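You operate a simulated robot arm through the tools that you are given. There is no shell and no other tool.

Carry out the task below with a simulated two-armed robot. There is one attempt and no reset: what you move stays moved.

JOB
Shut the window, let the blind down to DOWN and switch the lamp on.
Fine: the window first; turn the grey lock knob to FREE before you move the wooden handle and back to LOCK after. Where these are worked on the way, their far stop is far enough and under half their travel is too little: grey lock knob.
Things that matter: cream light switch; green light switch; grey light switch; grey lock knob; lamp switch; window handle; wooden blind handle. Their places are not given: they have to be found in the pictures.

Only the result counts: the job must be done as asked and must still hold three seconds after the hand-in. Knocking over, shifting, dropping, spilling or breaking anything else fails it.

ROBOT AND FRAMES
Two 7-joint arms with two-finger parallel grippers on one trunk that stands fixed in place. Base frame: the origin is at the foot of the trunk, x ahead of it, y to its left, z up; the work surface is at about z = 910. Units: mm, degrees, N and s.
The left shoulder is at [70, 163, 1345], the right one opposite. With the tool pointing down near the work surface each hand reaches from about 340 to 860 mm from the base axis, measured 20 degrees to its own side. Payload 3.43 kg a hand.
The tool frame of a hand sits at the grasp point between the pads (the TCP): z along the fingers, y along the line on which they close. The tips reach 34 mm beyond it. The gripper opens to 128 mm. The fingers are 24 mm wide and 12 mm thick; the gripper's body (48 by 130 mm) begins 96 mm behind the TCP.
Orientation is told as [roll, pitch, yaw] about the base's x, y, z axes, in that order, counted from this pose: with the fingers straight down and closing along the base's y, the tool's x points along the base's -x, its y along +y and its z along -z.

CONTROLS
- The arms move only by the tool send_rows. It takes "left_targets", "right_targets" or both (then of equal length, played together; a hand with none holds still); each is one flat list of numbers, 7 for each row, row after row: the shift along the tool's x, y, z in units of 25 mm (1.0 is 25 mm), then the turn, a rotation vector about the tool's x, y, z in units of 4 degrees (1.0 is 4 degrees), then the finger opening in m, from 0 to 0.128. In form: [tx, ty, tz, wx, wy, wz, claw, tx, ty, tz, wx, wy, wz, claw, ...]. A call has 1 to 20 rows; each row shifts and turns the commanded pose from where the row before left it, along the tool's axes as they then stand. A call with a number of a shift or a turn outside -1 to 1 is refused whole. A row lasts 0.2 s, in which the tool goes at most 50 mm and 8.6 degrees; a call with a longer step from one row to the next is refused whole, and so is a gripper value outside its range. A pose out of reach is approached as far as the arm can. The call stops where the force on the tool passes 60 N (or 10 N more than at its start, if that is more) or the arm is blocked; 0.2 s more then pass. The fingers move at their own pace (about 153 mm/s each) and stop on an object; they squeeze with about 33 N. The grip force told is the motor's: it shows also when the fingers shut on nothing. Time passes only in rows, and 0.2 s behind the last, so rows that do not move let the fingers close. The reply holds the time, the measured pose of the TCP, the force on the tool along the base axes, the opening and the grip force, in the units named above and with some noise, with the torque about the TCP (base axes, N m) and any sound that the robot's microphone picked up.
- Cameras (640 x 400 px; columns grow to the right, rows downward): "scene" is now at [139.8, 9.2, 1613.9]; the picture's right is [0.05, -1.00, 0.00], its down [-0.24, -0.01, -0.97] and it looks along [0.97, 0.05, -0.24] (base axes); focal length 218 px, centre (320, 200). "left" rides on the left gripper at [76, 11, -160] in its tool frame; the picture's right is [-0.15, 0.99, 0.00], its down [-0.88, -0.13, -0.46] and it looks along [-0.45, -0.07, 0.89] (tool axes); focal length 234 px, centre (320, 200). "right" rides on the right gripper at [76, -11, -160] in its tool frame; the picture's right is [0.15, 0.99, 0.00], its down [-0.88, 0.13, -0.46] and it looks along [-0.45, 0.07, 0.89] (tool axes); focal length 234 px, centre (320, 200).
- get_image(camera): a new picture of that camera. The clock stands still meanwhile.
- lift_body(by): slides the trunk up (or, below 0, down) by that many mm; the arms and the scene camera ride with it, the base frame stays. It gives what a move gives, with no picture.
- turn_head(pan, tilt): turns the head with the scene camera to pan (to the left, within 86 degrees either way) and tilt (down, from -29 to 69), counted from straight ahead of the robot. It gives what a move gives.
- point_at(camera, pixels): for up to 12 pixels [column, row] of the newest picture of that camera ("zoom" is the newest enlarged one), the place [x, y, z] in the base frame of the surface seen there, good to about 2 mm, but the place of the scene camera against the robot may be out by one fixed shift of up to 12 mm in any direction. The clock stands still meanwhile.
- close_up(camera, box): a new picture of the part [left, top, right, bottom] of that camera's present view, enlarged. The clock stands still meanwhile.
- finish_job(): hands the job in; it is judged then, once.

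Leave the grippers open and the arms clear of the work at the hand-in unless told otherwise.

The tools are called after "Emit:" as a command line: name --argument value ..., lists and objects as JSON in quotes. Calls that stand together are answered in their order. send_rows: Moves the arms, as the interface text tells. Its arguments: {"type":"object","properties":{"left_targets":{"type":"array"},"right_targets":{"type":"array"}},"required":[]} The other tools are called the same way: lift_body (by) moves the trunk up or down; turn_head (pan, tilt) turns the head that bears the scene camera; get_image (camera) takes a picture; point_at (camera, pixels) gives the place of the surface under pixels of a picture; close_up (camera, box) takes an enlarged picture of a part of a camera's view; finish_job () hands the job in.

At the start:

```text
time: 0.0
left_tcp_pos: [482.7, 295.4, 1647.0]
left_ee_rot: [0.0, 0.0, 0.0]
left_ft_force: [-0.4, 0.4, 0.3]
left_ft_torque: [-0.02, 0.02, 0.0]
left_width: 127.9
left_gripper_force: 0.0
right_tcp_pos: [419.6, -132.7, 1559.9]
right_ee_rot: [0.1, 0.0, -0.2]
right_ft_force: [0.2, 0.1, 0.0]
right_ft_torque: [0.02, 0.03, 0.0]
right_width: 128.1
right_gripper_force: 0.1
trunk travel left (down, up): [-825.0, 115.0]
head pan, tilt (commanded): [3.1, 13.7]
```

scene: 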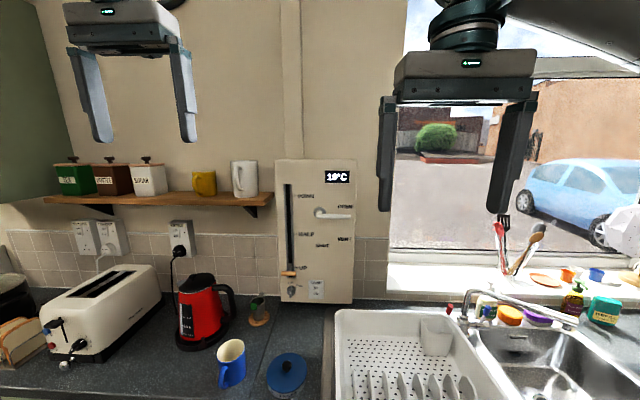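
right: 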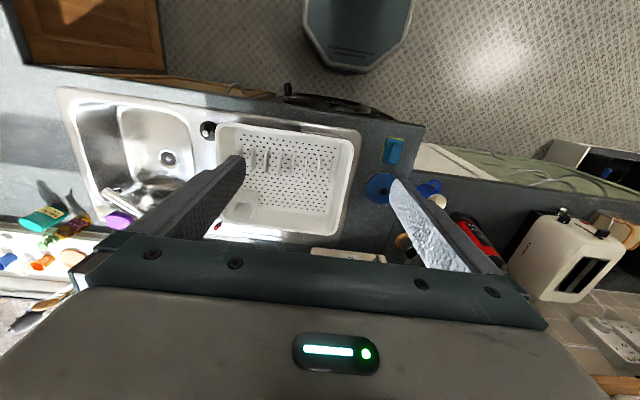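
left: 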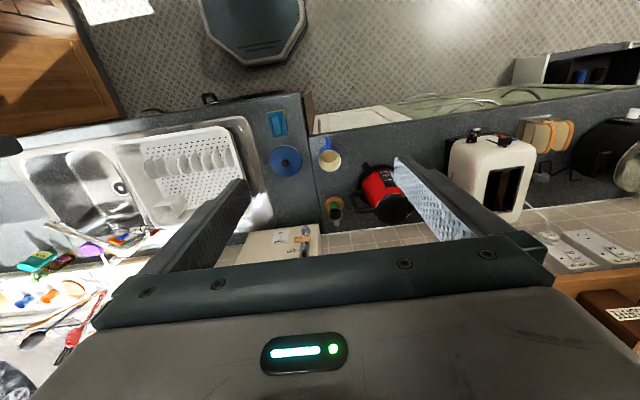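

I see a panel on the wall at about columns 277-365, rows 158-302 in the scene picture, with a slider, a handle and switches. I'll enlarge it to read the details.

Emit:
close_up --camera "scene" --box '[260, 150, 380, 310]'

Emit:
close_up --camera "scene" --box '[0, 140, 260, 310]'

```text
2.50 times, centred on (320, 230) of scene
```

zoom: 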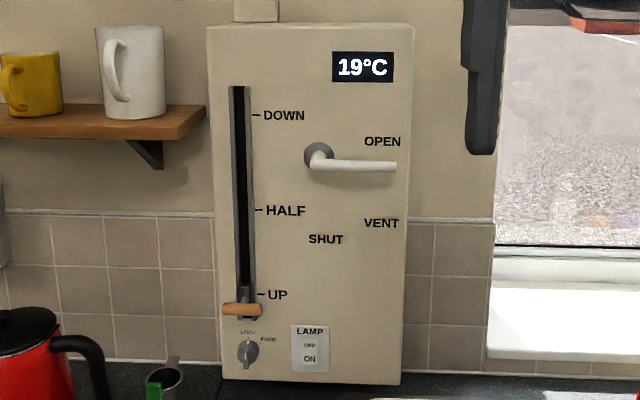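

```text
2.35 times, centred on (130, 225) of scene
```

zoom: 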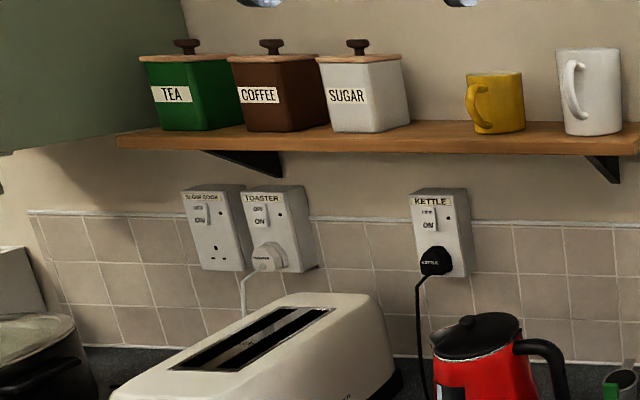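

The panel holds a lever (OPEN / VENT / SHUT), a slider (DOWN / HALF / UP) with a wooden handle, a grey knob (LOCK / FREE) and a LAMP switch. I'll enlarge the low part and the lever further.

Emit:
close_up --camera "scene" --box '[275, 255, 335, 305]'

Emit:
close_up --camera "scene" --box '[305, 190, 365, 250]'

Emit:
close_up --camera "scene" --box '[60, 210, 200, 270]'

```text
8.00 times, centred on (305, 280) of scene
```

zoom: 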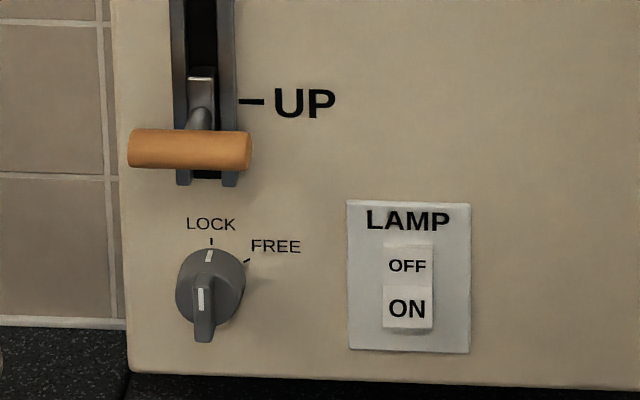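

```text
6.67 times, centred on (335, 220) of scene
```

zoom: 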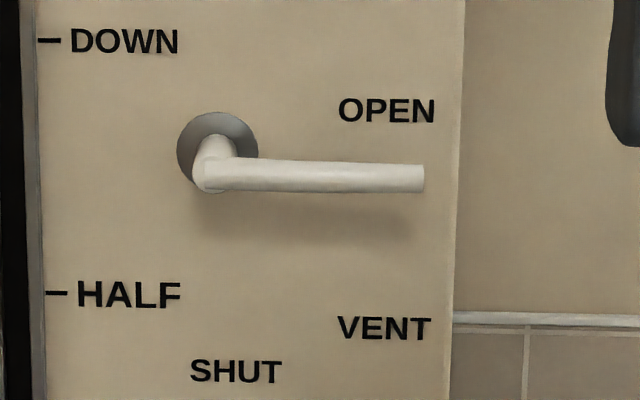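

```text
4.57 times, centred on (130, 240) of scene
```

zoom: 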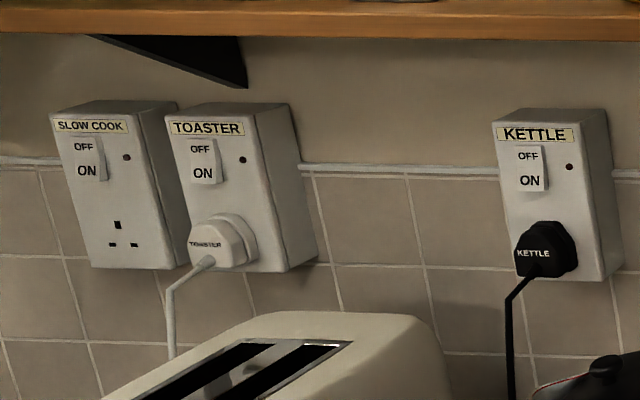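

The lamp switch reads OFF (top) and ON (bottom). I'll look around with the head to find the other light switches and any obstacles before I touch anything.

Emit:
turn_head --pan 60 --tilt 20

Emit:
get_image --camera "scene"

Emit:
turn_head --pan -60 --tilt 20

Emit:
get_image --camera "scene"

Emit:
turn_head --pan 0 --tilt 30

Emit:
get_image --camera "scene"

```text
time: 1.3
left_tcp_pos: [482.8, 297.3, 1646.5]
left_ee_rot: [0.0, 0.0, 0.0]
left_ft_force: [-0.3, 0.1, -0.3]
left_ft_torque: [-0.01, 0.04, 0.03]
left_width: 128.0
left_gripper_force: 0.1
right_tcp_pos: [420.3, -134.9, 1558.8]
right_ee_rot: [0.1, 0.0, -0.2]
right_ft_force: [0.4, 0.0, -0.4]
right_ft_torque: [0.01, -0.02, 0.01]
right_width: 128.1
right_gripper_force: 0.0
trunk travel left (down, up): [-825.0, 115.0]
head pan, tilt (commanded): [60.0, 20.0]
```

```text
taken
```

scene: 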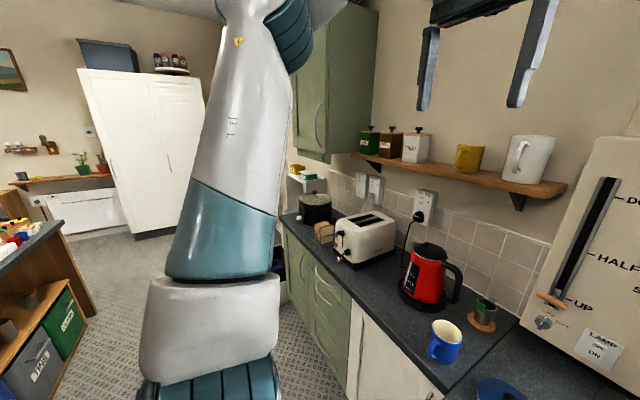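

```text
time: 3.3
left_tcp_pos: [483.3, 295.8, 1647.2]
left_ee_rot: [0.0, 0.1, 0.0]
left_ft_force: [0.2, 0.3, 0.6]
left_ft_torque: [-0.01, 0.03, -0.01]
left_width: 127.7
left_gripper_force: 0.0
right_tcp_pos: [419.8, -133.0, 1559.7]
right_ee_rot: [0.1, 0.1, -0.2]
right_ft_force: [0.1, -0.2, -0.5]
right_ft_torque: [-0.01, 0.01, -0.03]
right_width: 128.2
right_gripper_force: 0.1
trunk travel left (down, up): [-825.0, 115.0]
head pan, tilt (commanded): [-60.0, 20.0]
```

```text
taken
```

scene: 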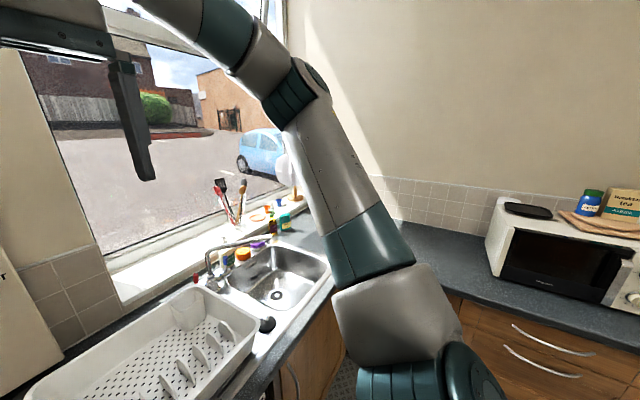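

```text
time: 4.6
left_tcp_pos: [482.8, 295.8, 1646.7]
left_ee_rot: [0.2, 0.0, 0.0]
left_ft_force: [0.0, -0.6, 0.1]
left_ft_torque: [0.02, 0.02, 0.0]
left_width: 128.0
left_gripper_force: 0.1
right_tcp_pos: [419.5, -134.1, 1561.1]
right_ee_rot: [0.1, 0.0, -0.1]
right_ft_force: [1.0, -0.1, -0.3]
right_ft_torque: [-0.06, 0.0, 0.01]
right_width: 128.1
right_gripper_force: 0.0
trunk travel left (down, up): [-825.0, 115.0]
head pan, tilt (commanded): [0.0, 30.0]
```

```text
taken
```

scene: 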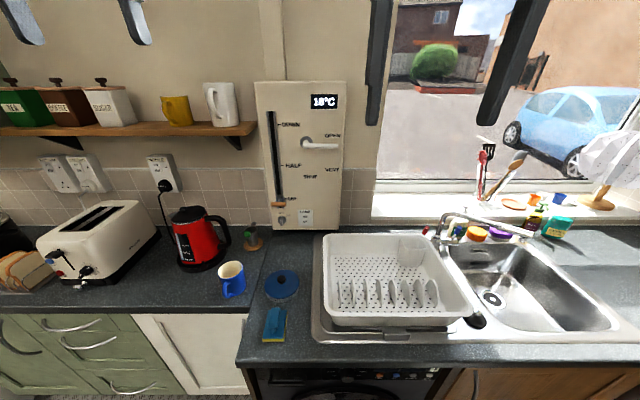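

The only LAMP switch is on the panel; the others seen are the wall sockets further left. I'll enlarge the panel in the present view and measure its parts.

Emit:
close_up --camera "scene" --box '[250, 78, 350, 238]'

```text
2.50 times, centred on (300, 158) of scene
```

zoom: 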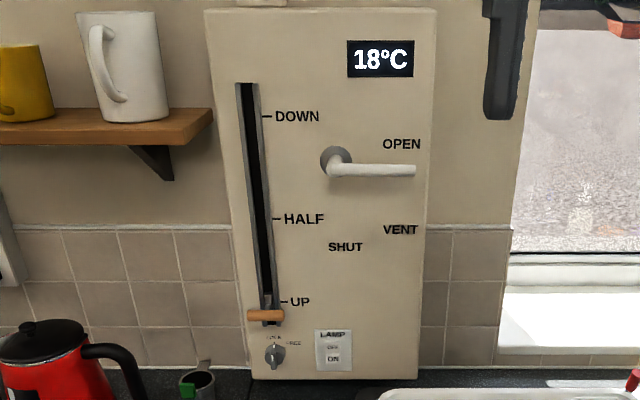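

Now I read the places of the panel corners, lever, slider marks, knob and switch.

Emit:
point_at --camera "zoom" --pixels '[[215, 20], [428, 20], [260, 372], [418, 365], [345, 168], [410, 171], [336, 158], [264, 315], [250, 315], [282, 315], [276, 352], [333, 357]]'

Emit:
point_at --camera "zoom" --pixels '[[266, 117], [276, 219], [285, 302], [246, 90], [268, 324], [292, 340], [345, 252], [400, 235], [400, 150], [333, 348], [333, 366], [190, 380]]'

```text
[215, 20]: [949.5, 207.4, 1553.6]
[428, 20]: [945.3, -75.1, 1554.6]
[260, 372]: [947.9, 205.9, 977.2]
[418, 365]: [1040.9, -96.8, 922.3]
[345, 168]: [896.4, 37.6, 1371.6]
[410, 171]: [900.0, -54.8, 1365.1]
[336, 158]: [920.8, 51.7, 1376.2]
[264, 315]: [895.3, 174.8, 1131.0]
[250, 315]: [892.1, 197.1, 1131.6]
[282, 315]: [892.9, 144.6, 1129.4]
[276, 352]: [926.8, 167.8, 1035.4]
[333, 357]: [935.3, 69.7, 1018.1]
```

```text
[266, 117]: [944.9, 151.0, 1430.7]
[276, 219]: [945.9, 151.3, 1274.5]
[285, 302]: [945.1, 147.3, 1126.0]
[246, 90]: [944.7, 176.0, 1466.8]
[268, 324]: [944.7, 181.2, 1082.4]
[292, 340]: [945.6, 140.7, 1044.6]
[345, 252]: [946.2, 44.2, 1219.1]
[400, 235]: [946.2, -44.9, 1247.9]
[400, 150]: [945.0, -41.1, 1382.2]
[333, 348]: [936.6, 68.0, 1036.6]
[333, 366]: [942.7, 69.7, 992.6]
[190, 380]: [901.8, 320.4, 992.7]
```

The panel face stands at about x = 945. The lever hub is near y 52, z 1376 and its arm is at x ≈ 900, reaching to y ≈ -55. The slider handle is at y 171, z 1130, and the knob at y 168, z 1035. The switch is at y 69, z 1018. I'll start turning the right hand so its fingers point ahead: forward 225 mm first, then pitch.

Emit:
send_rows --right_targets '[-1, 0, 0, 0, 0, 0, 0.128, -1, 0, 0, 0, 0, 0, 0.128, -1, 0, 0, 0, 0, 0, 0.128, -1, 0, 0, 0, 0, 0, 0.128, -1, 0, 0, 0, 0, 0, 0.128, -1, 0, 0, 0, 0, 0, 0.128, 0, 0, 0, 0, -1, 0, 0.128, 0, 0, 0, 0, -1, 0, 0.128, 0, 0, 0, 0, -1, 0, 0.128, 0, 0, 0, 0, -1, 0, 0.128, 0, 0, 0, 0, -1, 0, 0.128, 0, 0, 0, 0, -1, 0, 0.128, 0, 0, 0, 0, -1, 0, 0.128, 0, 0, 0, 0, -1, 0, 0.128, 0, 0, 0, 0, -1, 0, 0.128, 0, 0, 0, 0, -1, 0, 0.128, 0, 0, 0, 0, -1, 0, 0.128, 0, 0, 0, 0, -1, 0, 0.128, 0, 0, 0, 0, -1, 0, 0.128]'

```text
time: 8.6
left_tcp_pos: [481.3, 296.7, 1647.5]
left_ee_rot: [-0.1, -0.1, 0.0]
left_ft_force: [0.5, -0.1, -0.1]
left_ft_torque: [0.01, 0.0, 0.0]
left_width: 128.0
left_gripper_force: 0.0
right_tcp_pos: [570.8, -131.9, 1559.0]
right_ee_rot: [0.2, -52.2, -0.2]
right_ft_force: [-0.1, 0.8, 0.7]
right_ft_torque: [0.01, -0.02, 0.01]
right_width: 127.9
right_gripper_force: 0.1
trunk travel left (down, up): [-825.0, 115.0]
head pan, tilt (commanded): [0.0, 30.0]
```

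The right hand is at pitch -52. I'll finish the pitch to -90 and lower it by about 150 mm, still well away from the panel.

Emit:
send_rows --right_targets '[0, 0, 0, 0, -1, 0, 0.128, 0, 0, 0, 0, -1, 0, 0.128, 0, 0, 0, 0, -1, 0, 0.128, 0, 0, 0, 0, -1, 0, 0.128, 0, 0, 0, 0, -1, 0, 0.128, 0, 0, 0, 0, -1, 0, 0.128, 0, 0, 0, 0, -1, 0, 0.128, 0, 0, 0, 0, -1, 0, 0.128, 0, 0, 0, 0, -1, 0, 0.128, 0, 0, 0, 0, -0.5, 0, 0.128, 1, 0, 0, 0, 0, 0, 0.128, 1, 0, 0, 0, 0, 0, 0.128, 1, 0, 0, 0, 0, 0, 0.128, 1, 0, 0, 0, 0, 0, 0.128, 1, 0, 0, 0, 0, 0, 0.128, 1, 0, 0, 0, 0, 0, 0.128]'

Emit:
get_image --camera "right"

Emit:
get_image --camera "scene"

```text
time: 12.0
left_tcp_pos: [482.0, 295.1, 1646.9]
left_ee_rot: [0.1, 0.0, 0.0]
left_ft_force: [0.8, 0.5, 0.9]
left_ft_torque: [0.0, 0.03, 0.01]
left_width: 128.1
left_gripper_force: 0.1
right_tcp_pos: [588.7, -125.2, 1414.6]
right_ee_rot: [99.5, -89.9, -99.7]
right_ft_force: [0.5, -0.3, 0.0]
right_ft_torque: [0.02, -0.04, 0.04]
right_width: 128.2
right_gripper_force: 0.1
right hand out of reach, approached as far as the arm can: row 14, 15, 16
trunk travel left (down, up): [-825.0, 115.0]
head pan, tilt (commanded): [0.0, 30.0]
```

```text
taken
```

right: 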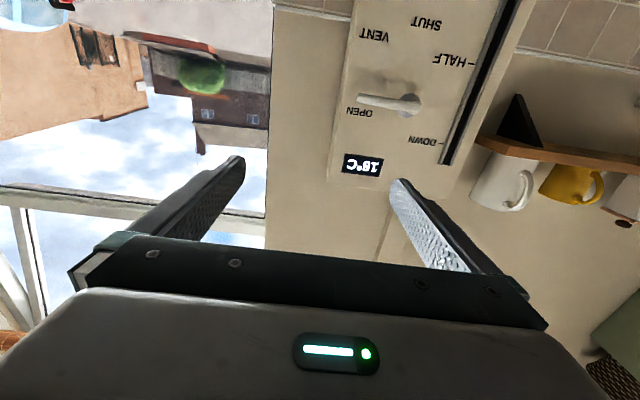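

```text
taken
```

scene: 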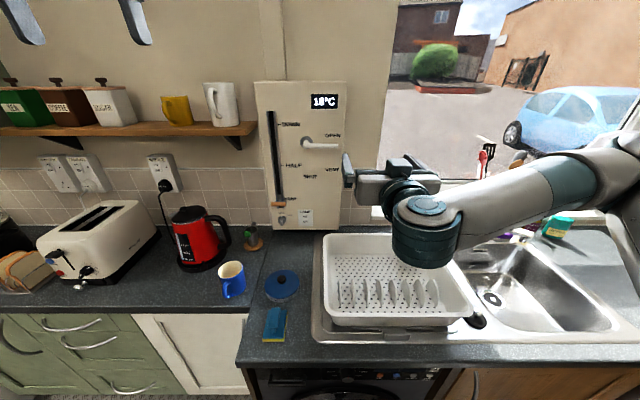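

The hand is folded close to the shoulder, so it said out of reach; that clears as it goes forward. The right camera sees the panel upside-down with the lever at (360-420, 95-110). I'll measure the lever and marks with this camera, which rides on the arm, and compare with the scene camera.

Emit:
close_up --camera "right" --box '[320, 0, 520, 190]'

Emit:
point_at --camera "right" --pixels '[[408, 104], [362, 99], [375, 101], [390, 103], [346, 170], [388, 165], [333, 180], [446, 191], [425, 22], [440, 140], [468, 64], [497, 1]]'

```text
2.11 times, centred on (420, 95) of right
```

zoom: 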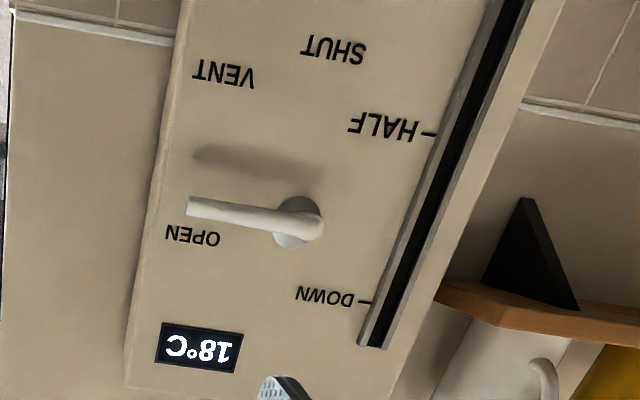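

```text
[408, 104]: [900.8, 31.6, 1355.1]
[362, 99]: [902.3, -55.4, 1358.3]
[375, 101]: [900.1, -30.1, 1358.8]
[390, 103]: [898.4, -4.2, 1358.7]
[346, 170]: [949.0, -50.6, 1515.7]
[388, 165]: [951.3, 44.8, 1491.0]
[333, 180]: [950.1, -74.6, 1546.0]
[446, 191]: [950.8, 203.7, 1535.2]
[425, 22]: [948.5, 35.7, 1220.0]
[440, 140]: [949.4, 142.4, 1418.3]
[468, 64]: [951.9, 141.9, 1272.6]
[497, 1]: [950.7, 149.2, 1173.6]
```

The right camera puts the panel face at x ≈ 950 (the scene camera said 945). I'll measure the marks and the lever finely in the enlarged picture.

Emit:
point_at --camera "zoom" --pixels '[[364, 302], [427, 133], [283, 239], [310, 241], [300, 212], [195, 205], [195, 213], [190, 220], [250, 222], [300, 222], [333, 50], [375, 346]]'

Emit:
point_at --camera "zoom" --pixels '[[318, 205], [322, 220], [316, 240], [290, 200], [277, 205], [220, 200], [220, 212], [220, 224], [250, 206], [250, 214], [250, 228], [187, 200]]'

```text
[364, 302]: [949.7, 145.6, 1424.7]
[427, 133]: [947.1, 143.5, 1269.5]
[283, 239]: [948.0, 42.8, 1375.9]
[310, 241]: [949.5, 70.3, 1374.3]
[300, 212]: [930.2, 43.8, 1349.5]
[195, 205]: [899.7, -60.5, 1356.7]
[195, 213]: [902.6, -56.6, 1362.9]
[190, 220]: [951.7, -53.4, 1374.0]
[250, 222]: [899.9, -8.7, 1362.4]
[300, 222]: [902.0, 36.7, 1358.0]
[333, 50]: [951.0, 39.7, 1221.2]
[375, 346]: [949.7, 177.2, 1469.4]
```

```text
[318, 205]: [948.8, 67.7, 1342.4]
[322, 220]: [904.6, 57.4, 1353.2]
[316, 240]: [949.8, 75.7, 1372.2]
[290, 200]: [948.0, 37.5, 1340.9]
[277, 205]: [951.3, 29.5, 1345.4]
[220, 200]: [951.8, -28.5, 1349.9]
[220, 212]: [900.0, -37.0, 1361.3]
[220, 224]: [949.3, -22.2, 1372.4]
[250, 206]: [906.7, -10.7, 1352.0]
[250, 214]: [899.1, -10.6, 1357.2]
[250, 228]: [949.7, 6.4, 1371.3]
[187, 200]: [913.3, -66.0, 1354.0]
```

The lever's hub is at about y 48, z 1359, its arm runs along z ≈ 1360 to y ≈ -60, and its front is at x ≈ 899. The scene camera needs about (+4, -6, -6) mm added. I'll go 200 mm forward with the right hand while shutting its fingers, still right of the lever, and read the pose.

Emit:
send_rows --right_targets '[0, 0, 1, 0, 0, 0, 0.0, 0, 0, 1, 0, 0, 0, 0.0, 0, 0, 1, 0, 0, 0, 0.0, 0, 0, 1, 0, 0, 0, 0.0, 0, 0, 1, 0, 0, 0, 0.0, 0, 0, 1, 0, 0, 0, 0.0, 0, 0, 1, 0, 0, 0, 0.0, 0, 0, 1, 0, 0, 0, 0.0]'

Emit:
get_image --camera "right"

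```text
time: 13.8
left_tcp_pos: [483.3, 296.7, 1646.8]
left_ee_rot: [0.0, 0.0, 0.0]
left_ft_force: [-1.1, -0.4, -0.9]
left_ft_torque: [0.0, 0.02, 0.04]
left_width: 128.1
left_gripper_force: 0.0
right_tcp_pos: [789.0, -125.9, 1413.7]
right_ee_rot: [57.5, -89.9, -57.6]
right_ft_force: [0.8, -0.2, -0.9]
right_ft_torque: [0.0, -0.02, -0.01]
right_width: 0.0
right_gripper_force: 33.1
trunk travel left (down, up): [-825.0, 115.0]
head pan, tilt (commanded): [0.0, 30.0]
```

```text
taken
```

right: 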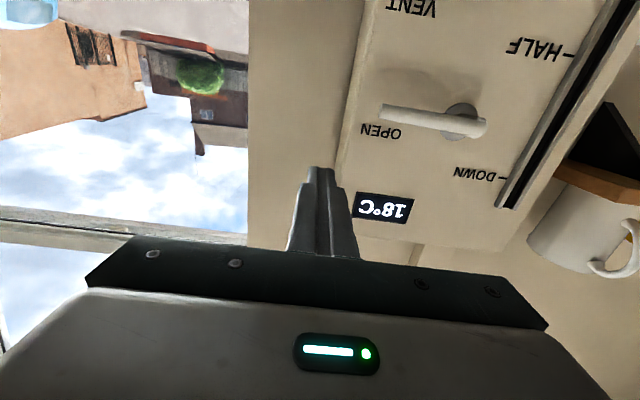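

The right TCP is at (789, -126, 1414). I measure the lever again from here (tip at (384,110), hub near (465,120)).

Emit:
close_up --camera "right" --box '[350, 60, 530, 180]'

Emit:
point_at --camera "right" --pixels '[[384, 106], [384, 112], [400, 106], [400, 112], [430, 110], [430, 118], [460, 115], [460, 125], [480, 120], [460, 104], [455, 137], [475, 138]]'

```text
3.33 times, centred on (440, 120) of right
```

zoom: 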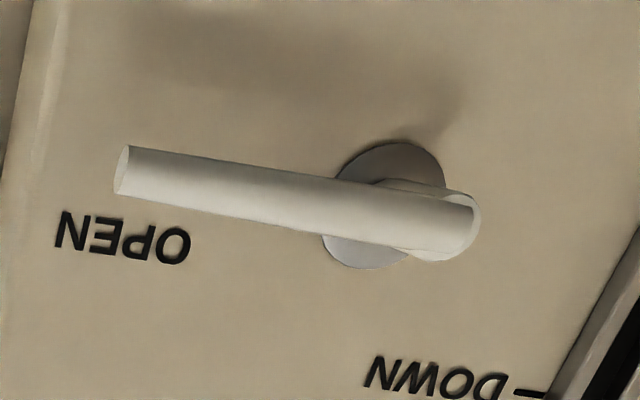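

```text
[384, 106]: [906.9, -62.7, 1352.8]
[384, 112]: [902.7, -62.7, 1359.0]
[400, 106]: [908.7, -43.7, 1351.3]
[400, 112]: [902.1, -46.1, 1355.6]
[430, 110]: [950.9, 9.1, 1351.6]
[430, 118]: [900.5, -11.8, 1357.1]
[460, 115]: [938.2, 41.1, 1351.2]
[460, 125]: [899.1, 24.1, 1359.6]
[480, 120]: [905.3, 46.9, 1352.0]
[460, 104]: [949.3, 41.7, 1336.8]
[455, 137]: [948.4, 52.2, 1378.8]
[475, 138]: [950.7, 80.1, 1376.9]
```

Hub centre comes out at y ≈ 50, z ≈ 1359; arm radius about 9 mm, axis at x ≈ 909. I'll move the shut fingers forward to x ≈ 890 (tips at 924), then left to y ≈ -38 above the lever, then down to z ≈ 1395, just above it.

Emit:
send_rows --right_targets '[0, 0, 1, 0, 0, 0, 0.0, 0, 0, 1, 0, 0, 0, 0.0, 0, 0, 1, 0, 0, 0, 0.0, 0, 0, 1, 0, 0, 0, 0.0, 0, 1, 0, 0, 0, 0, 0.0, 0, 1, 0, 0, 0, 0, 0.0, 0, 1, 0, 0, 0, 0, 0.0, 0, 0.5, 0, 0, 0, 0, 0.0, 0.76, 0, 0, 0, 0, 0, 0.0]'

Emit:
get_image --camera "right"

Emit:
close_up --camera "scene" --box '[250, 78, 410, 238]'

```text
time: 15.8
left_tcp_pos: [483.5, 295.9, 1646.5]
left_ee_rot: [0.0, 0.0, -0.1]
left_ft_force: [1.6, -0.1, -0.1]
left_ft_torque: [0.03, 0.0, 0.02]
left_width: 127.9
left_gripper_force: 0.1
right_tcp_pos: [887.1, -39.1, 1397.9]
right_ee_rot: [95.8, -89.8, -95.9]
right_ft_force: [0.5, -0.3, 0.1]
right_ft_torque: [0.02, 0.0, 0.0]
right_width: 0.0
right_gripper_force: 32.6
trunk travel left (down, up): [-825.0, 115.0]
head pan, tilt (commanded): [0.0, 30.0]
```

```text
taken
```

right: 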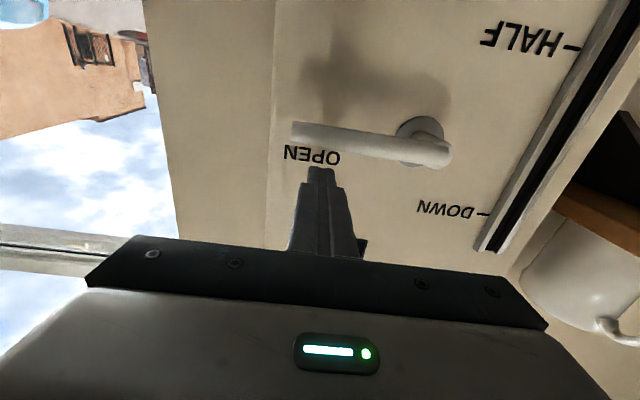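

```text
2.50 times, centred on (330, 158) of scene
```

zoom: 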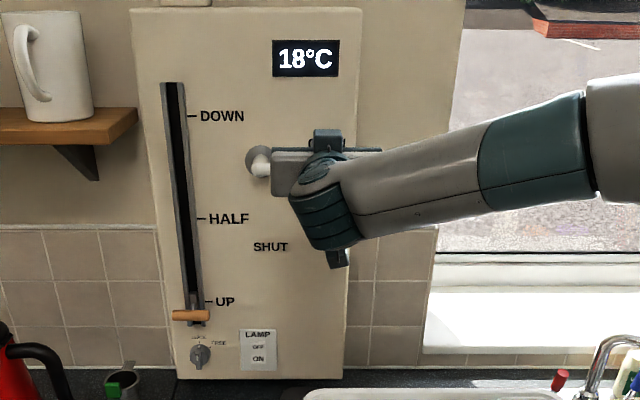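

The fingers are just above the lever arm, at (-39, 1398). Now I'll push it down along an arc about the hub to roughly 75 degrees, in small steps.

Emit:
send_rows --right_targets '[0.36, 0.02, 0, 0, 0, 0, 0.0, 0.36, 0.02, 0, 0, 0, 0, 0.0, 0.47, -0.048, 0, 0, 0, 0, 0.0, 0.47, -0.048, 0, 0, 0, 0, 0.0, 0.466, 0.074, 0, 0, 0, 0, 0.0, 0.466, 0.074, 0, 0, 0, 0, 0.0, 0.432, 0.194, 0, 0, 0, 0, 0.0, 0.432, 0.194, 0, 0, 0, 0, 0.0, 0.366, 0.296, 0, 0, 0, 0, 0.0, 0.366, 0.296, 0, 0, 0, 0, 0.0, 0.278, 0.382, 0, 0, 0, 0, 0.0, 0.278, 0.382, 0, 0, 0, 0, 0.0]'

Emit:
get_image --camera "right"

Emit:
close_up --camera "scene" --box '[250, 78, 410, 238]'

```text
time: 18.4
left_tcp_pos: [483.5, 296.7, 1646.4]
left_ee_rot: [0.0, -0.1, 0.1]
left_ft_force: [1.2, 0.1, 0.7]
left_ft_torque: [0.0, -0.01, 0.02]
left_width: 128.0
left_gripper_force: 0.0
right_tcp_pos: [889.5, 10.4, 1277.7]
right_ee_rot: [70.6, -90.0, -70.6]
right_ft_force: [-1.1, -0.3, -0.2]
right_ft_torque: [0.01, -0.02, 0.03]
right_width: 0.2
right_gripper_force: 33.1
trunk travel left (down, up): [-825.0, 115.0]
head pan, tilt (commanded): [0.0, 30.0]
```

```text
taken
```

right: 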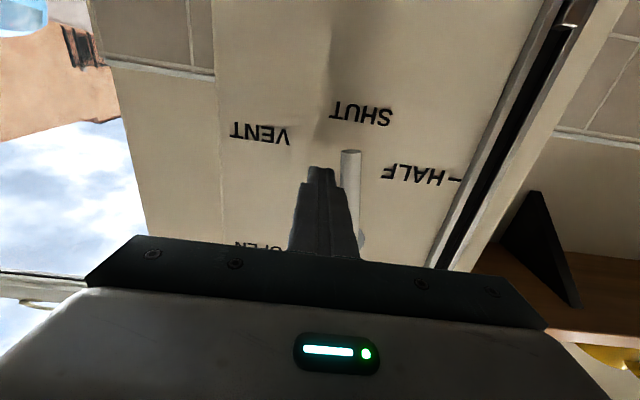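

```text
2.50 times, centred on (330, 158) of scene
```

zoom: 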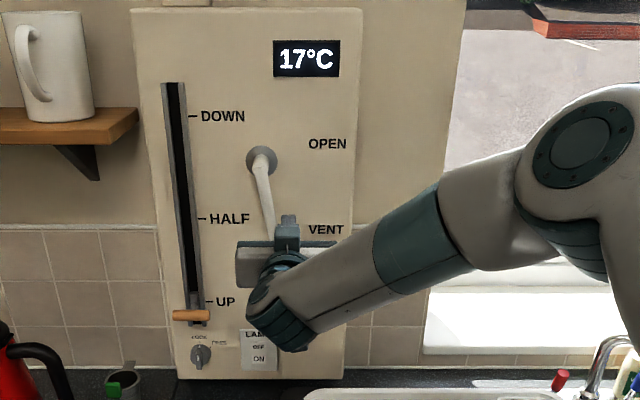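

The lever followed and now points nearly down. I'll push it on to the left in small steps until it is straight down or meets its stop.

Emit:
send_rows --right_targets '[0.135, 0.37, 0, 0, 0, 0, 0.0, 0.135, 0.37, 0, 0, 0, 0, 0.0, 0, 0.15, 0, 0, 0, 0, 0.0, 0, 0.15, 0, 0, 0, 0, 0.0]'

Emit:
get_image --camera "right"

Emit:
close_up --camera "scene" --box '[250, 78, 410, 238]'

```text
time: 19.4
left_tcp_pos: [483.8, 293.3, 1646.8]
left_ee_rot: [0.0, 0.0, -0.1]
left_ft_force: [0.4, -0.7, 0.8]
left_ft_torque: [0.03, -0.01, 0.01]
left_width: 128.1
left_gripper_force: 0.1
right_tcp_pos: [889.8, 31.3, 1269.5]
right_ee_rot: [101.5, -89.8, -101.7]
right_ft_force: [3.5, -6.8, 0.3]
right_ft_torque: [0.03, 0.02, -0.15]
right_width: 0.1
right_gripper_force: 33.5
trunk travel left (down, up): [-825.0, 115.0]
head pan, tilt (commanded): [0.0, 30.0]
```

```text
taken
```

right: 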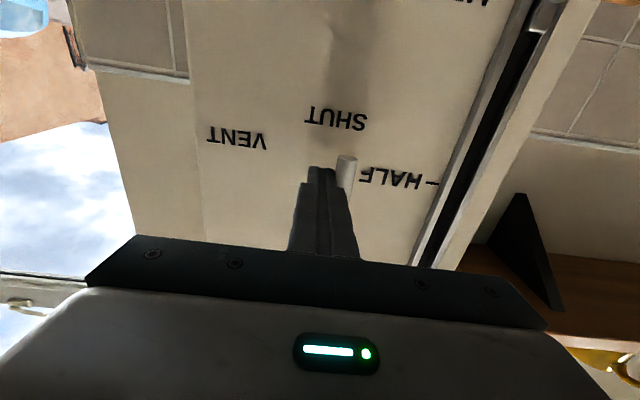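

```text
2.50 times, centred on (330, 158) of scene
```

zoom: 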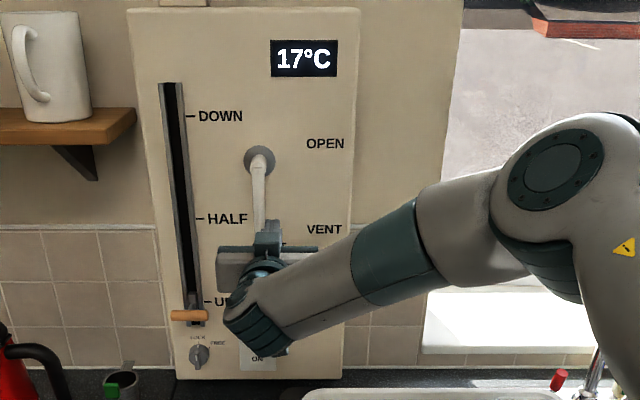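

The lever is straight down and pushes back with about 7 N. I'll push a little more to be sure it is on its stop.

Emit:
send_rows --right_targets '[0, 0.2, 0, 0, 0, 0, 0.0, 0, 0.2, 0, 0, 0, 0, 0.0, 0, 0.2, 0, 0, 0, 0, 0.0]'

```text
time: 20.2
left_tcp_pos: [482.5, 282.6, 1649.5]
left_ee_rot: [0.5, 0.0, 0.1]
left_ft_force: [1.1, -0.9, 1.1]
left_ft_torque: [0.0, 0.0, 0.0]
left_width: 128.3
left_gripper_force: 0.0
right_tcp_pos: [890.0, 34.0, 1269.9]
right_ee_rot: [88.7, -89.3, -89.5]
right_ft_force: [-15.2, -47.0, -10.4]
right_ft_torque: [0.11, 0.17, -0.71]
right_width: 0.1
right_gripper_force: 32.8
trunk travel left (down, up): [-825.0, 115.0]
head pan, tilt (commanded): [0.0, 30.0]
```

47 N: the lever is on its stop at SHUT. I'll back the fingers off to the right, then pull straight back from the panel.

Emit:
send_rows --right_targets '[0, -0.5, 0, 0, 0, 0, 0.0, 0, -0.7, 0, 0, 0, 0, 0.0, 0, -0.8, 0, 0, 0, 0, 0.0, 0, 0, -1, 0, 0, 0, 0.0, 0, 0, -1, 0, 0, 0, 0.0, 0, 0, -1, 0, 0, 0, 0.0, 0, 0, -1, 0, 0, 0, 0.0, 0, -1, 0, 0, 0, 0, 0.0, 0, -1, 0, 0, 0, 0, 0.0, 0, -1, 0, 0, 0, 0, 0.0, 0, -1, 0, 0, 0, 0, 0.0]'

Emit:
get_image --camera "scene"

Emit:
close_up --camera "scene" --box '[250, 78, 410, 238]'

```text
time: 22.6
left_tcp_pos: [482.0, 296.4, 1647.2]
left_ee_rot: [0.1, 0.0, 0.0]
left_ft_force: [0.2, -0.9, -0.3]
left_ft_torque: [-0.02, 0.01, 0.01]
left_width: 127.8
left_gripper_force: 0.0
right_tcp_pos: [781.9, -68.0, 1290.3]
right_ee_rot: [11.4, -89.3, -12.3]
right_ft_force: [-0.6, 0.0, 0.1]
right_ft_torque: [-0.01, 0.02, 0.0]
right_width: 0.1
right_gripper_force: 32.7
right hand out of reach, approached as far as the arm can: row 9, 10, 11
trunk travel left (down, up): [-825.0, 115.0]
head pan, tilt (commanded): [0.0, 30.0]
```

```text
taken
```

scene: 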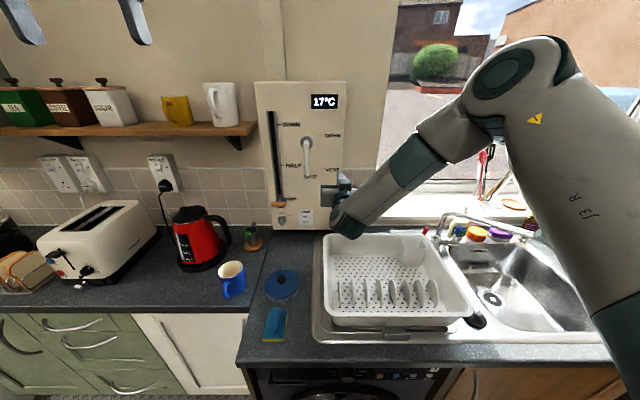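

```text
2.50 times, centred on (330, 158) of scene
```

zoom: 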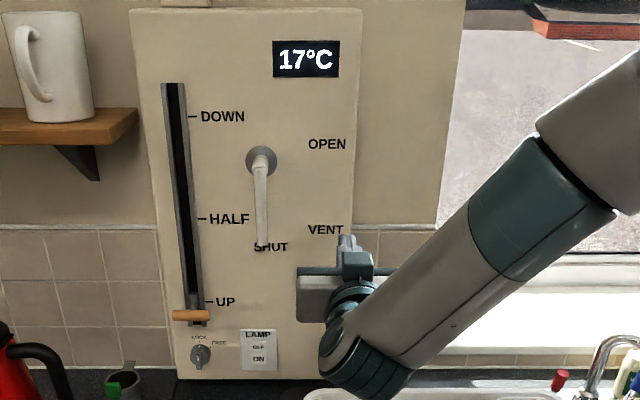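

The lever shows SHUT now. I'll raise the right hand to about z 1415 where it had free reach, then take it right and back, out of the left arm's way.

Emit:
send_rows --right_targets '[-1, 0, 0, 0, 0, 0, 0.0, -1, 0, 0, 0, 0, 0, 0.0, -1, 0, 0, 0, 0, 0, 0.0, -1, 0, 0, 0, 0, 0, 0.0, -1, 0, 0, 0, 0, 0, 0.0, 0, -1, 0, 0, 0, 0, 0.0, 0, -1, 0, 0, 0, 0, 0.0, 0, -1, 0, 0, 0, 0, 0.0, 0, -1, 0, 0, 0, 0, 0.0, 0, -1, 0, 0, 0, 0, 0.0, 0, -1, 0, 0, 0, 0, 0.0, 0, 0, -1, 0, 0, 0, 0.0, 0, 0, -1, 0, 0, 0, 0.0]'

```text
time: 25.4
left_tcp_pos: [484.2, 290.0, 1646.8]
left_ee_rot: [0.2, 0.1, -0.1]
left_ft_force: [0.6, 0.3, 0.1]
left_ft_torque: [0.03, 0.01, -0.04]
left_width: 128.0
left_gripper_force: 0.1
right_tcp_pos: [729.3, -194.4, 1448.9]
right_ee_rot: [78.1, -89.7, -78.3]
right_ft_force: [-0.5, -0.3, -1.6]
right_ft_torque: [0.0, -0.04, 0.1]
right_width: 0.0
right_gripper_force: 32.9
right hand out of reach, approached as far as the arm can: row 9, 10, 11, 12
trunk travel left (down, up): [-825.0, 115.0]
head pan, tilt (commanded): [0.0, 30.0]
```

The right hand is clear at (729, -194, 1449). Now the left hand: 150 mm forward, then start pitching its fingers ahead.

Emit:
send_rows --left_targets '[-1, 0, 0, 0, 0, 0, 0.128, -1, 0, 0, 0, 0, 0, 0.128, -1, 0, 0, 0, 0, 0, 0.128, -1, 0, 0, 0, 0, 0, 0.128, -1, 0, 0, 0, 0, 0, 0.128, -1, 0, 0, 0, 0, 0, 0.128, 0, 0, 0, 0, -1, 0, 0.128, 0, 0, 0, 0, -1, 0, 0.128, 0, 0, 0, 0, -1, 0, 0.128, 0, 0, 0, 0, -1, 0, 0.128, 0, 0, 0, 0, -1, 0, 0.128, 0, 0, 0, 0, -1, 0, 0.128, 0, 0, 0, 0, -1, 0, 0.128, 0, 0, 0, 0, -1, 0, 0.128, 0, 0, 0, 0, -1, 0, 0.128, 0, 0, 0, 0, -1, 0, 0.128, 0, 0, 0, 0, -1, 0, 0.128, 0, 0, 0, 0, -1, 0, 0.128, 0, 0, 0, 0, -1, 0, 0.128, 0, 0, 0, 0, -1, 0, 0.128]'

```text
time: 29.6
left_tcp_pos: [617.7, 296.2, 1613.0]
left_ee_rot: [-0.2, -56.0, 0.0]
left_ft_force: [-0.1, 0.0, 0.4]
left_ft_torque: [0.0, 0.0, -0.02]
left_width: 127.8
left_gripper_force: 0.0
left hand out of reach, approached as far as the arm can: row 3, 4, 5, 6
right_tcp_pos: [728.9, -187.2, 1450.2]
right_ee_rot: [118.8, -89.9, -119.0]
right_ft_force: [-1.0, -0.6, -0.2]
right_ft_torque: [-0.01, 0.0, 0.0]
right_width: 0.0
right_gripper_force: 33.0
trunk travel left (down, up): [-825.0, 115.0]
head pan, tilt (commanded): [0.0, 30.0]
```

Left hand at pitch -56. I'll finish the pitch and bring it down and rightward to about z 1340, y 190, still 300 mm short of the panel.

Emit:
send_rows --left_targets '[0, 0, 0, 0, -1, 0, 0.128, 0, 0, 0, 0, -1, 0, 0.128, 0, 0, 0, 0, -1, 0, 0.128, 0, 0, 0, 0, -1, 0, 0.128, 0, 0, 0, 0, -1, 0, 0.128, 0, 0, 0, 0, -1, 0, 0.128, 0, 0, 0, 0, -1, 0, 0.128, 0, 0, 0, 0, -1, 0, 0.128, 0, 0, 0, 0, -0.5, 0, 0.128, 1, -0.4, 0, 0, 0, 0, 0.128, 1, -0.4, 0, 0, 0, 0, 0.128, 1, -0.4, 0, 0, 0, 0, 0.128, 1, -0.4, 0, 0, 0, 0, 0.128, 1, -0.4, 0, 0, 0, 0, 0.128, 1, -0.4, 0, 0, 0, 0, 0.128, 1, -0.4, 0, 0, 0, 0, 0.128, 1, -0.4, 0, 0, 0, 0, 0.128, 1, -0.4, 0, 0, 0, 0, 0.128, 1, -0.4, 0, 0, 0, 0, 0.128]'

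Emit:
get_image --camera "left"

Emit:
get_image --camera "scene"

```text
time: 33.6
left_tcp_pos: [617.3, 219.3, 1432.7]
left_ee_rot: [-11.5, -89.8, 11.5]
left_ft_force: [-0.1, -0.5, -0.2]
left_ft_torque: [0.03, 0.0, -0.02]
left_width: 128.0
left_gripper_force: 0.1
left hand out of reach, approached as far as the arm can: row 17, 18, 19
right_tcp_pos: [728.5, -188.2, 1450.3]
right_ee_rot: [88.6, -89.9, -88.6]
right_ft_force: [-0.6, -0.3, -0.6]
right_ft_torque: [0.01, -0.01, -0.01]
right_width: 0.2
right_gripper_force: 33.0
trunk travel left (down, up): [-825.0, 115.0]
head pan, tilt (commanded): [0.0, 30.0]
```

```text
taken
```

left: 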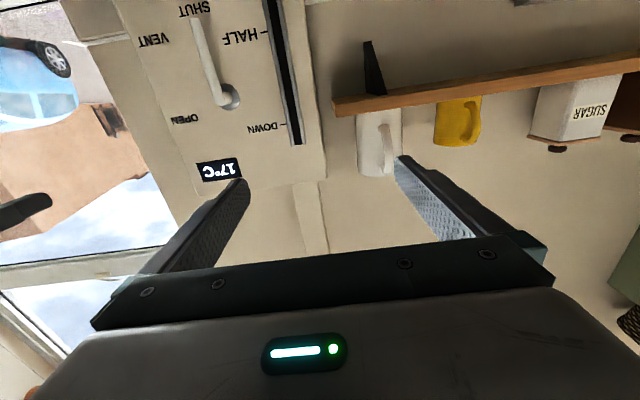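

```text
taken
```

scene: 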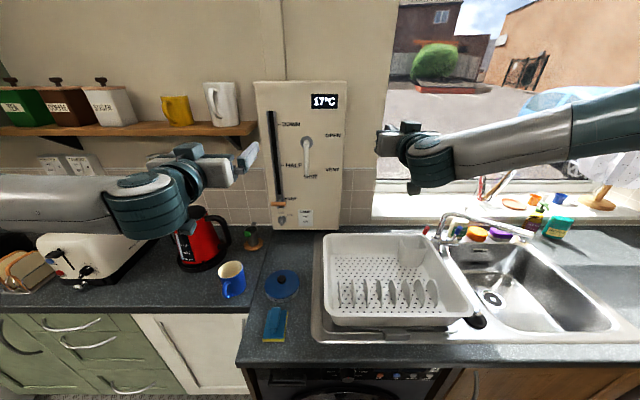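

The left camera confirms the lever at SHUT. I'll measure the shelf front and the mug so I can keep the left hand clear of them.

Emit:
point_at --camera "left" --pixels '[[336, 108], [450, 90], [372, 140], [375, 60], [284, 125], [267, 33], [300, 143], [215, 70], [225, 100], [200, 20]]'

Emit:
close_up --camera "scene" --box '[180, 170, 360, 310]'

```text
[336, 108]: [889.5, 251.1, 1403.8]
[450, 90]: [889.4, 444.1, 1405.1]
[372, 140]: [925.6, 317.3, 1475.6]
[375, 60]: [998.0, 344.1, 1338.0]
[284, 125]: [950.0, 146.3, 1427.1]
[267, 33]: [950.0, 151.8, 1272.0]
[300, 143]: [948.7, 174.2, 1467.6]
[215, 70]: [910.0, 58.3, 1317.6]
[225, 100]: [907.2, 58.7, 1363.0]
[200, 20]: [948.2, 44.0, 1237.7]
```

```text
2.86 times, centred on (270, 240) of scene
```

zoom: 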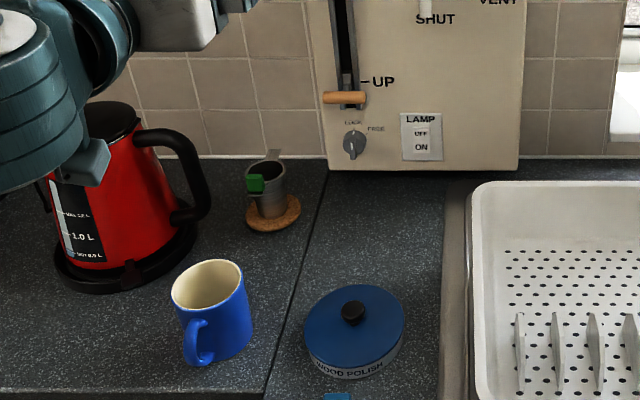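

The shelf front is at x ≈ 890 and starts at y ≈ 251, so the slider lane (y ≈ 165) is free. I'll measure the nearby loose things (toaster, kettle, mug, pot, rack) before bringing the left arm lower.

Emit:
point_at --camera "scene" --pixels '[[60, 232], [125, 270], [195, 212], [225, 235], [232, 268], [222, 290], [280, 282], [252, 235], [330, 240], [325, 300], [445, 250], [275, 325]]'

Emit:
close_up --camera "scene" --box '[0, 120, 280, 320]'

```text
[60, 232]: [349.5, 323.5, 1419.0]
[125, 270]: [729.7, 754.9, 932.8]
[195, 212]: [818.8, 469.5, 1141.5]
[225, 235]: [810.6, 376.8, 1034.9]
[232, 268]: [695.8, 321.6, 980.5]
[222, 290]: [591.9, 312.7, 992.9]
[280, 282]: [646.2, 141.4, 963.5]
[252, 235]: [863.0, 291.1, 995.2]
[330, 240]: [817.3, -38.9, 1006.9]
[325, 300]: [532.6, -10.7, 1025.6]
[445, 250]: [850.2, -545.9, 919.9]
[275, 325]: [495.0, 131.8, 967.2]
```

```text
2.00 times, centred on (140, 220) of scene
```

zoom: 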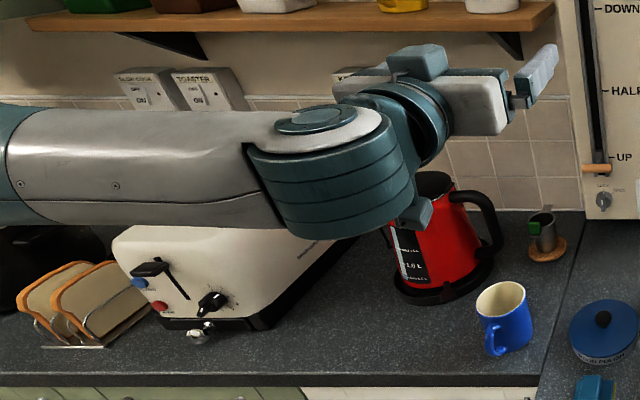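

The polish tin stands at about (640, 141) with its black top near z 970, just where the hand's camera would hang at knob height. So I'll tilt the left fingers about 24 degrees downward (pitch -66), which lifts the camera clear. First forward 150 mm, tilt, shift right to y ≈ 165, then down a first part.

Emit:
send_rows --left_targets '[0, 0, 1, 0, 0, 0, 0.128, 0, 0, 1, 0, 0, 0, 0.128, 0, 0, 1, 0, 0, 0, 0.128, 0, 0, 1, 0, 0, 0, 0.128, 0, 0, 1, 0, 0, 0, 0.128, 0, 0, 1, 0, 0, 0, 0.128, 0, 0, 0, 0, 1, 0, 0.128, 0, 0, 0, 0, 1, 0, 0.128, 0, 0, 0, 0, 1, 0, 0.128, 0, 0, 0, 0, 1, 0, 0.128, 0, 0, 0, 0, 1, 0, 0.128, 0, 0, 0, 0, 1, 0, 0.128, 0, -1, 0, 0, 0, 0, 0.128, 0, -1, 0, 0, 0, 0, 0.128, 0.9135, 0, 0.4067, 0, 0, 0, 0.128, 0.9135, 0, 0.4067, 0, 0, 0, 0.128, 0.9135, 0, 0.4067, 0, 0, 0, 0.128, 0.9135, 0, 0.4067, 0, 0, 0, 0.128]'

Emit:
get_image --camera "scene"

Emit:
get_image --camera "left"

```text
time: 37.4
left_tcp_pos: [689.8, 208.8, 1347.9]
left_ee_rot: [-0.1, -66.0, 0.0]
left_ft_force: [0.0, 0.0, -0.5]
left_ft_torque: [0.04, -0.01, -0.02]
left_width: 127.9
left_gripper_force: 0.1
left hand out of reach, approached as far as the arm can: row 1, 2, 3, 4, 5, 6
right_tcp_pos: [729.3, -188.0, 1451.4]
right_ee_rot: [108.0, -89.8, -108.0]
right_ft_force: [0.2, 0.2, -0.2]
right_ft_torque: [0.01, 0.01, 0.02]
right_width: 0.0
right_gripper_force: 32.9
trunk travel left (down, up): [-825.0, 115.0]
head pan, tilt (commanded): [0.0, 30.0]
```

```text
taken
```

scene: 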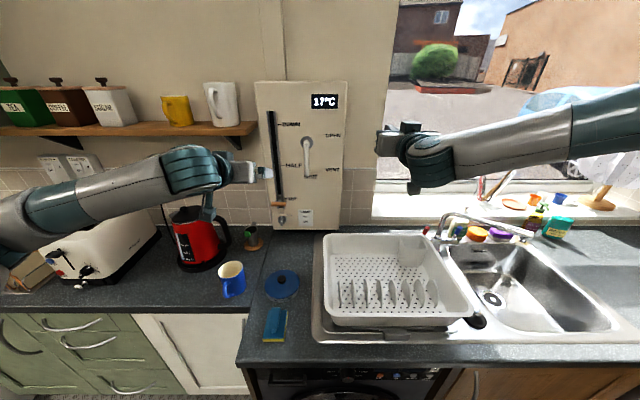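

```text
taken
```

left: 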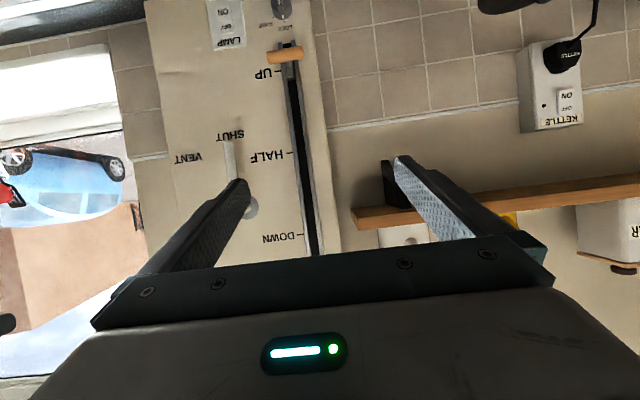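

At (690, 209, 1348) with a good look: wooden handle at (285,53), knob at (282,8), lamp switch at (225,15). I go further down and forward to about (750, 167, 1200).

Emit:
send_rows --left_targets '[0.75, -0.28, 0.772, 0, 0, 0, 0.128, 0.75, -0.28, 0.772, 0, 0, 0, 0.128, 0.75, -0.28, 0.772, 0, 0, 0, 0.128, 0.75, -0.28, 0.772, 0, 0, 0, 0.128, 0.75, -0.28, 0.772, 0, 0, 0, 0.128, 0.75, -0.28, 0.772, 0, 0, 0, 0.128]'

Emit:
get_image --camera "scene"

Emit:
get_image --camera "left"

```text
time: 38.8
left_tcp_pos: [747.9, 169.2, 1197.8]
left_ee_rot: [0.0, -66.0, 0.0]
left_ft_force: [0.3, 1.0, -0.1]
left_ft_torque: [0.0, -0.02, -0.01]
left_width: 127.9
left_gripper_force: 0.2
right_tcp_pos: [728.9, -189.5, 1450.7]
right_ee_rot: [92.9, -89.8, -93.0]
right_ft_force: [0.0, -0.5, -0.9]
right_ft_torque: [0.0, -0.02, -0.01]
right_width: 0.0
right_gripper_force: 32.8
trunk travel left (down, up): [-825.0, 115.0]
head pan, tilt (commanded): [0.0, 30.0]
```

```text
taken
```

scene: 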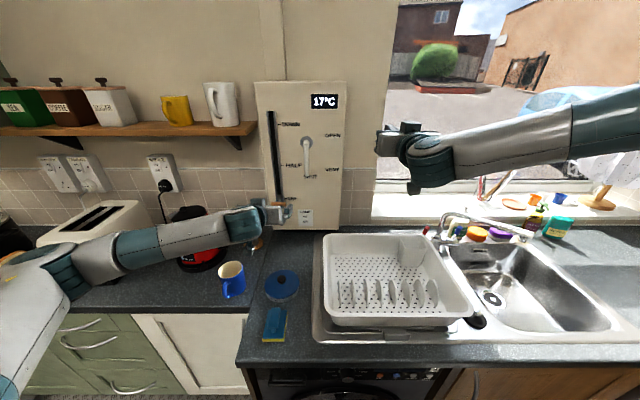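

```text
taken
```

left: 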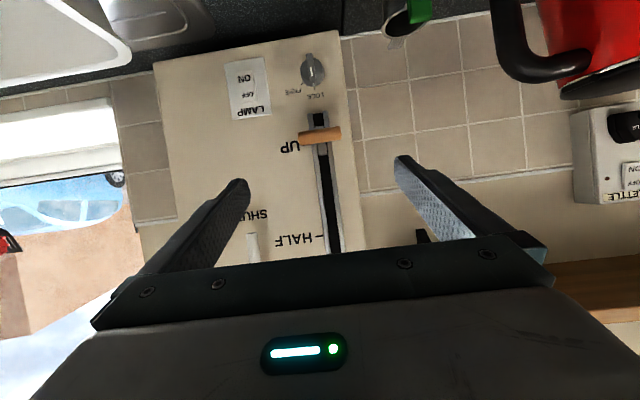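

A clear look at the knob (313,70), slider handle (320,135) and lamp switch (248,88). I enlarge that part and also check how near the left forearm is to the kettle and mug.

Emit:
point_at --camera "scene" --pixels '[[60, 275], [130, 250], [200, 238], [245, 222], [200, 250], [120, 265], [240, 238]]'

Emit:
close_up --camera "left" --box '[220, 40, 360, 160]'

```text
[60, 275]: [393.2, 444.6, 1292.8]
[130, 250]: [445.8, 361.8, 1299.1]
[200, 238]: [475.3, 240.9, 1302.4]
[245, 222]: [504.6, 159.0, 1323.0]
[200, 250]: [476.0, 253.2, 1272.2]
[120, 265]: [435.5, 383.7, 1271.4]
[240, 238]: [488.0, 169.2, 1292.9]
```

```text
3.33 times, centred on (290, 100) of left
```

zoom: 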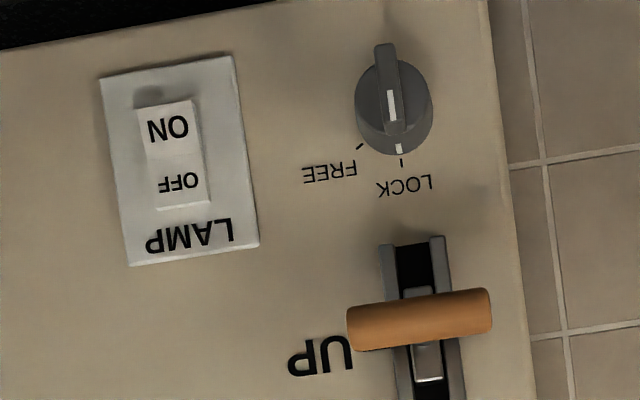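

The forearm is at z ≈ 1300, well above things. The knob's LOCK tick is straight up and FREE about 45 degrees clockwise. I measure the knob, its bar, the handle and the switch in this enlarged picture.

Emit:
point_at --camera "zoom" --pixels '[[385, 50], [392, 80], [392, 105], [393, 130], [372, 95], [412, 95], [360, 110], [428, 110], [401, 163], [360, 147], [398, 150], [380, 140]]'

Emit:
point_at --camera "zoom" --pixels '[[352, 330], [420, 318], [486, 310], [420, 300], [420, 338], [425, 378], [415, 292], [168, 110], [168, 128], [175, 160], [180, 183], [185, 205]]'

Emit:
point_at --camera "zoom" --pixels '[[360, 350], [300, 330], [110, 90], [250, 240], [440, 240], [384, 245], [145, 150], [200, 150], [405, 80], [378, 80], [376, 60], [398, 60]]'

```text
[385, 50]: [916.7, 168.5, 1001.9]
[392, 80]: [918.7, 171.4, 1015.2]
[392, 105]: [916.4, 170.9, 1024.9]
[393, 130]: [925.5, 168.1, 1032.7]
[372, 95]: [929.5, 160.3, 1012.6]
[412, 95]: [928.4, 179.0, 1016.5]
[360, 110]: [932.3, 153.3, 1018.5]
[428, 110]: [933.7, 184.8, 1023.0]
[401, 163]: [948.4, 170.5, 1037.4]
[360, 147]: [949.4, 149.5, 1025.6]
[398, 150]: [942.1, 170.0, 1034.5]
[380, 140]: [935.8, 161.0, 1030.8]
```

```text
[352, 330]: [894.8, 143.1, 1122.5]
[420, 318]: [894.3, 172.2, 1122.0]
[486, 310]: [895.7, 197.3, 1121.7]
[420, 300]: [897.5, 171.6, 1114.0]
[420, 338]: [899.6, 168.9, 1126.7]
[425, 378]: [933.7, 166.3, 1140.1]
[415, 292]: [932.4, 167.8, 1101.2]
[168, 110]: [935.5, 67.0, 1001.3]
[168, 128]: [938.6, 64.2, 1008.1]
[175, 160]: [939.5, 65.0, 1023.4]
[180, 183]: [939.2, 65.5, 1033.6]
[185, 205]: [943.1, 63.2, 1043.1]
```

```text
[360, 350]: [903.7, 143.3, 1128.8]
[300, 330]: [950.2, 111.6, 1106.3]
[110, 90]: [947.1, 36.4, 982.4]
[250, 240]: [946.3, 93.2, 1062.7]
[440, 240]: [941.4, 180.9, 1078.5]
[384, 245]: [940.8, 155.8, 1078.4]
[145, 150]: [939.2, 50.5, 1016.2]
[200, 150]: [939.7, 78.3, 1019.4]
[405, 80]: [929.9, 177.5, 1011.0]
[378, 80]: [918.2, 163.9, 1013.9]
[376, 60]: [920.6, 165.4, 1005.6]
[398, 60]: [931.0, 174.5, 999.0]
```

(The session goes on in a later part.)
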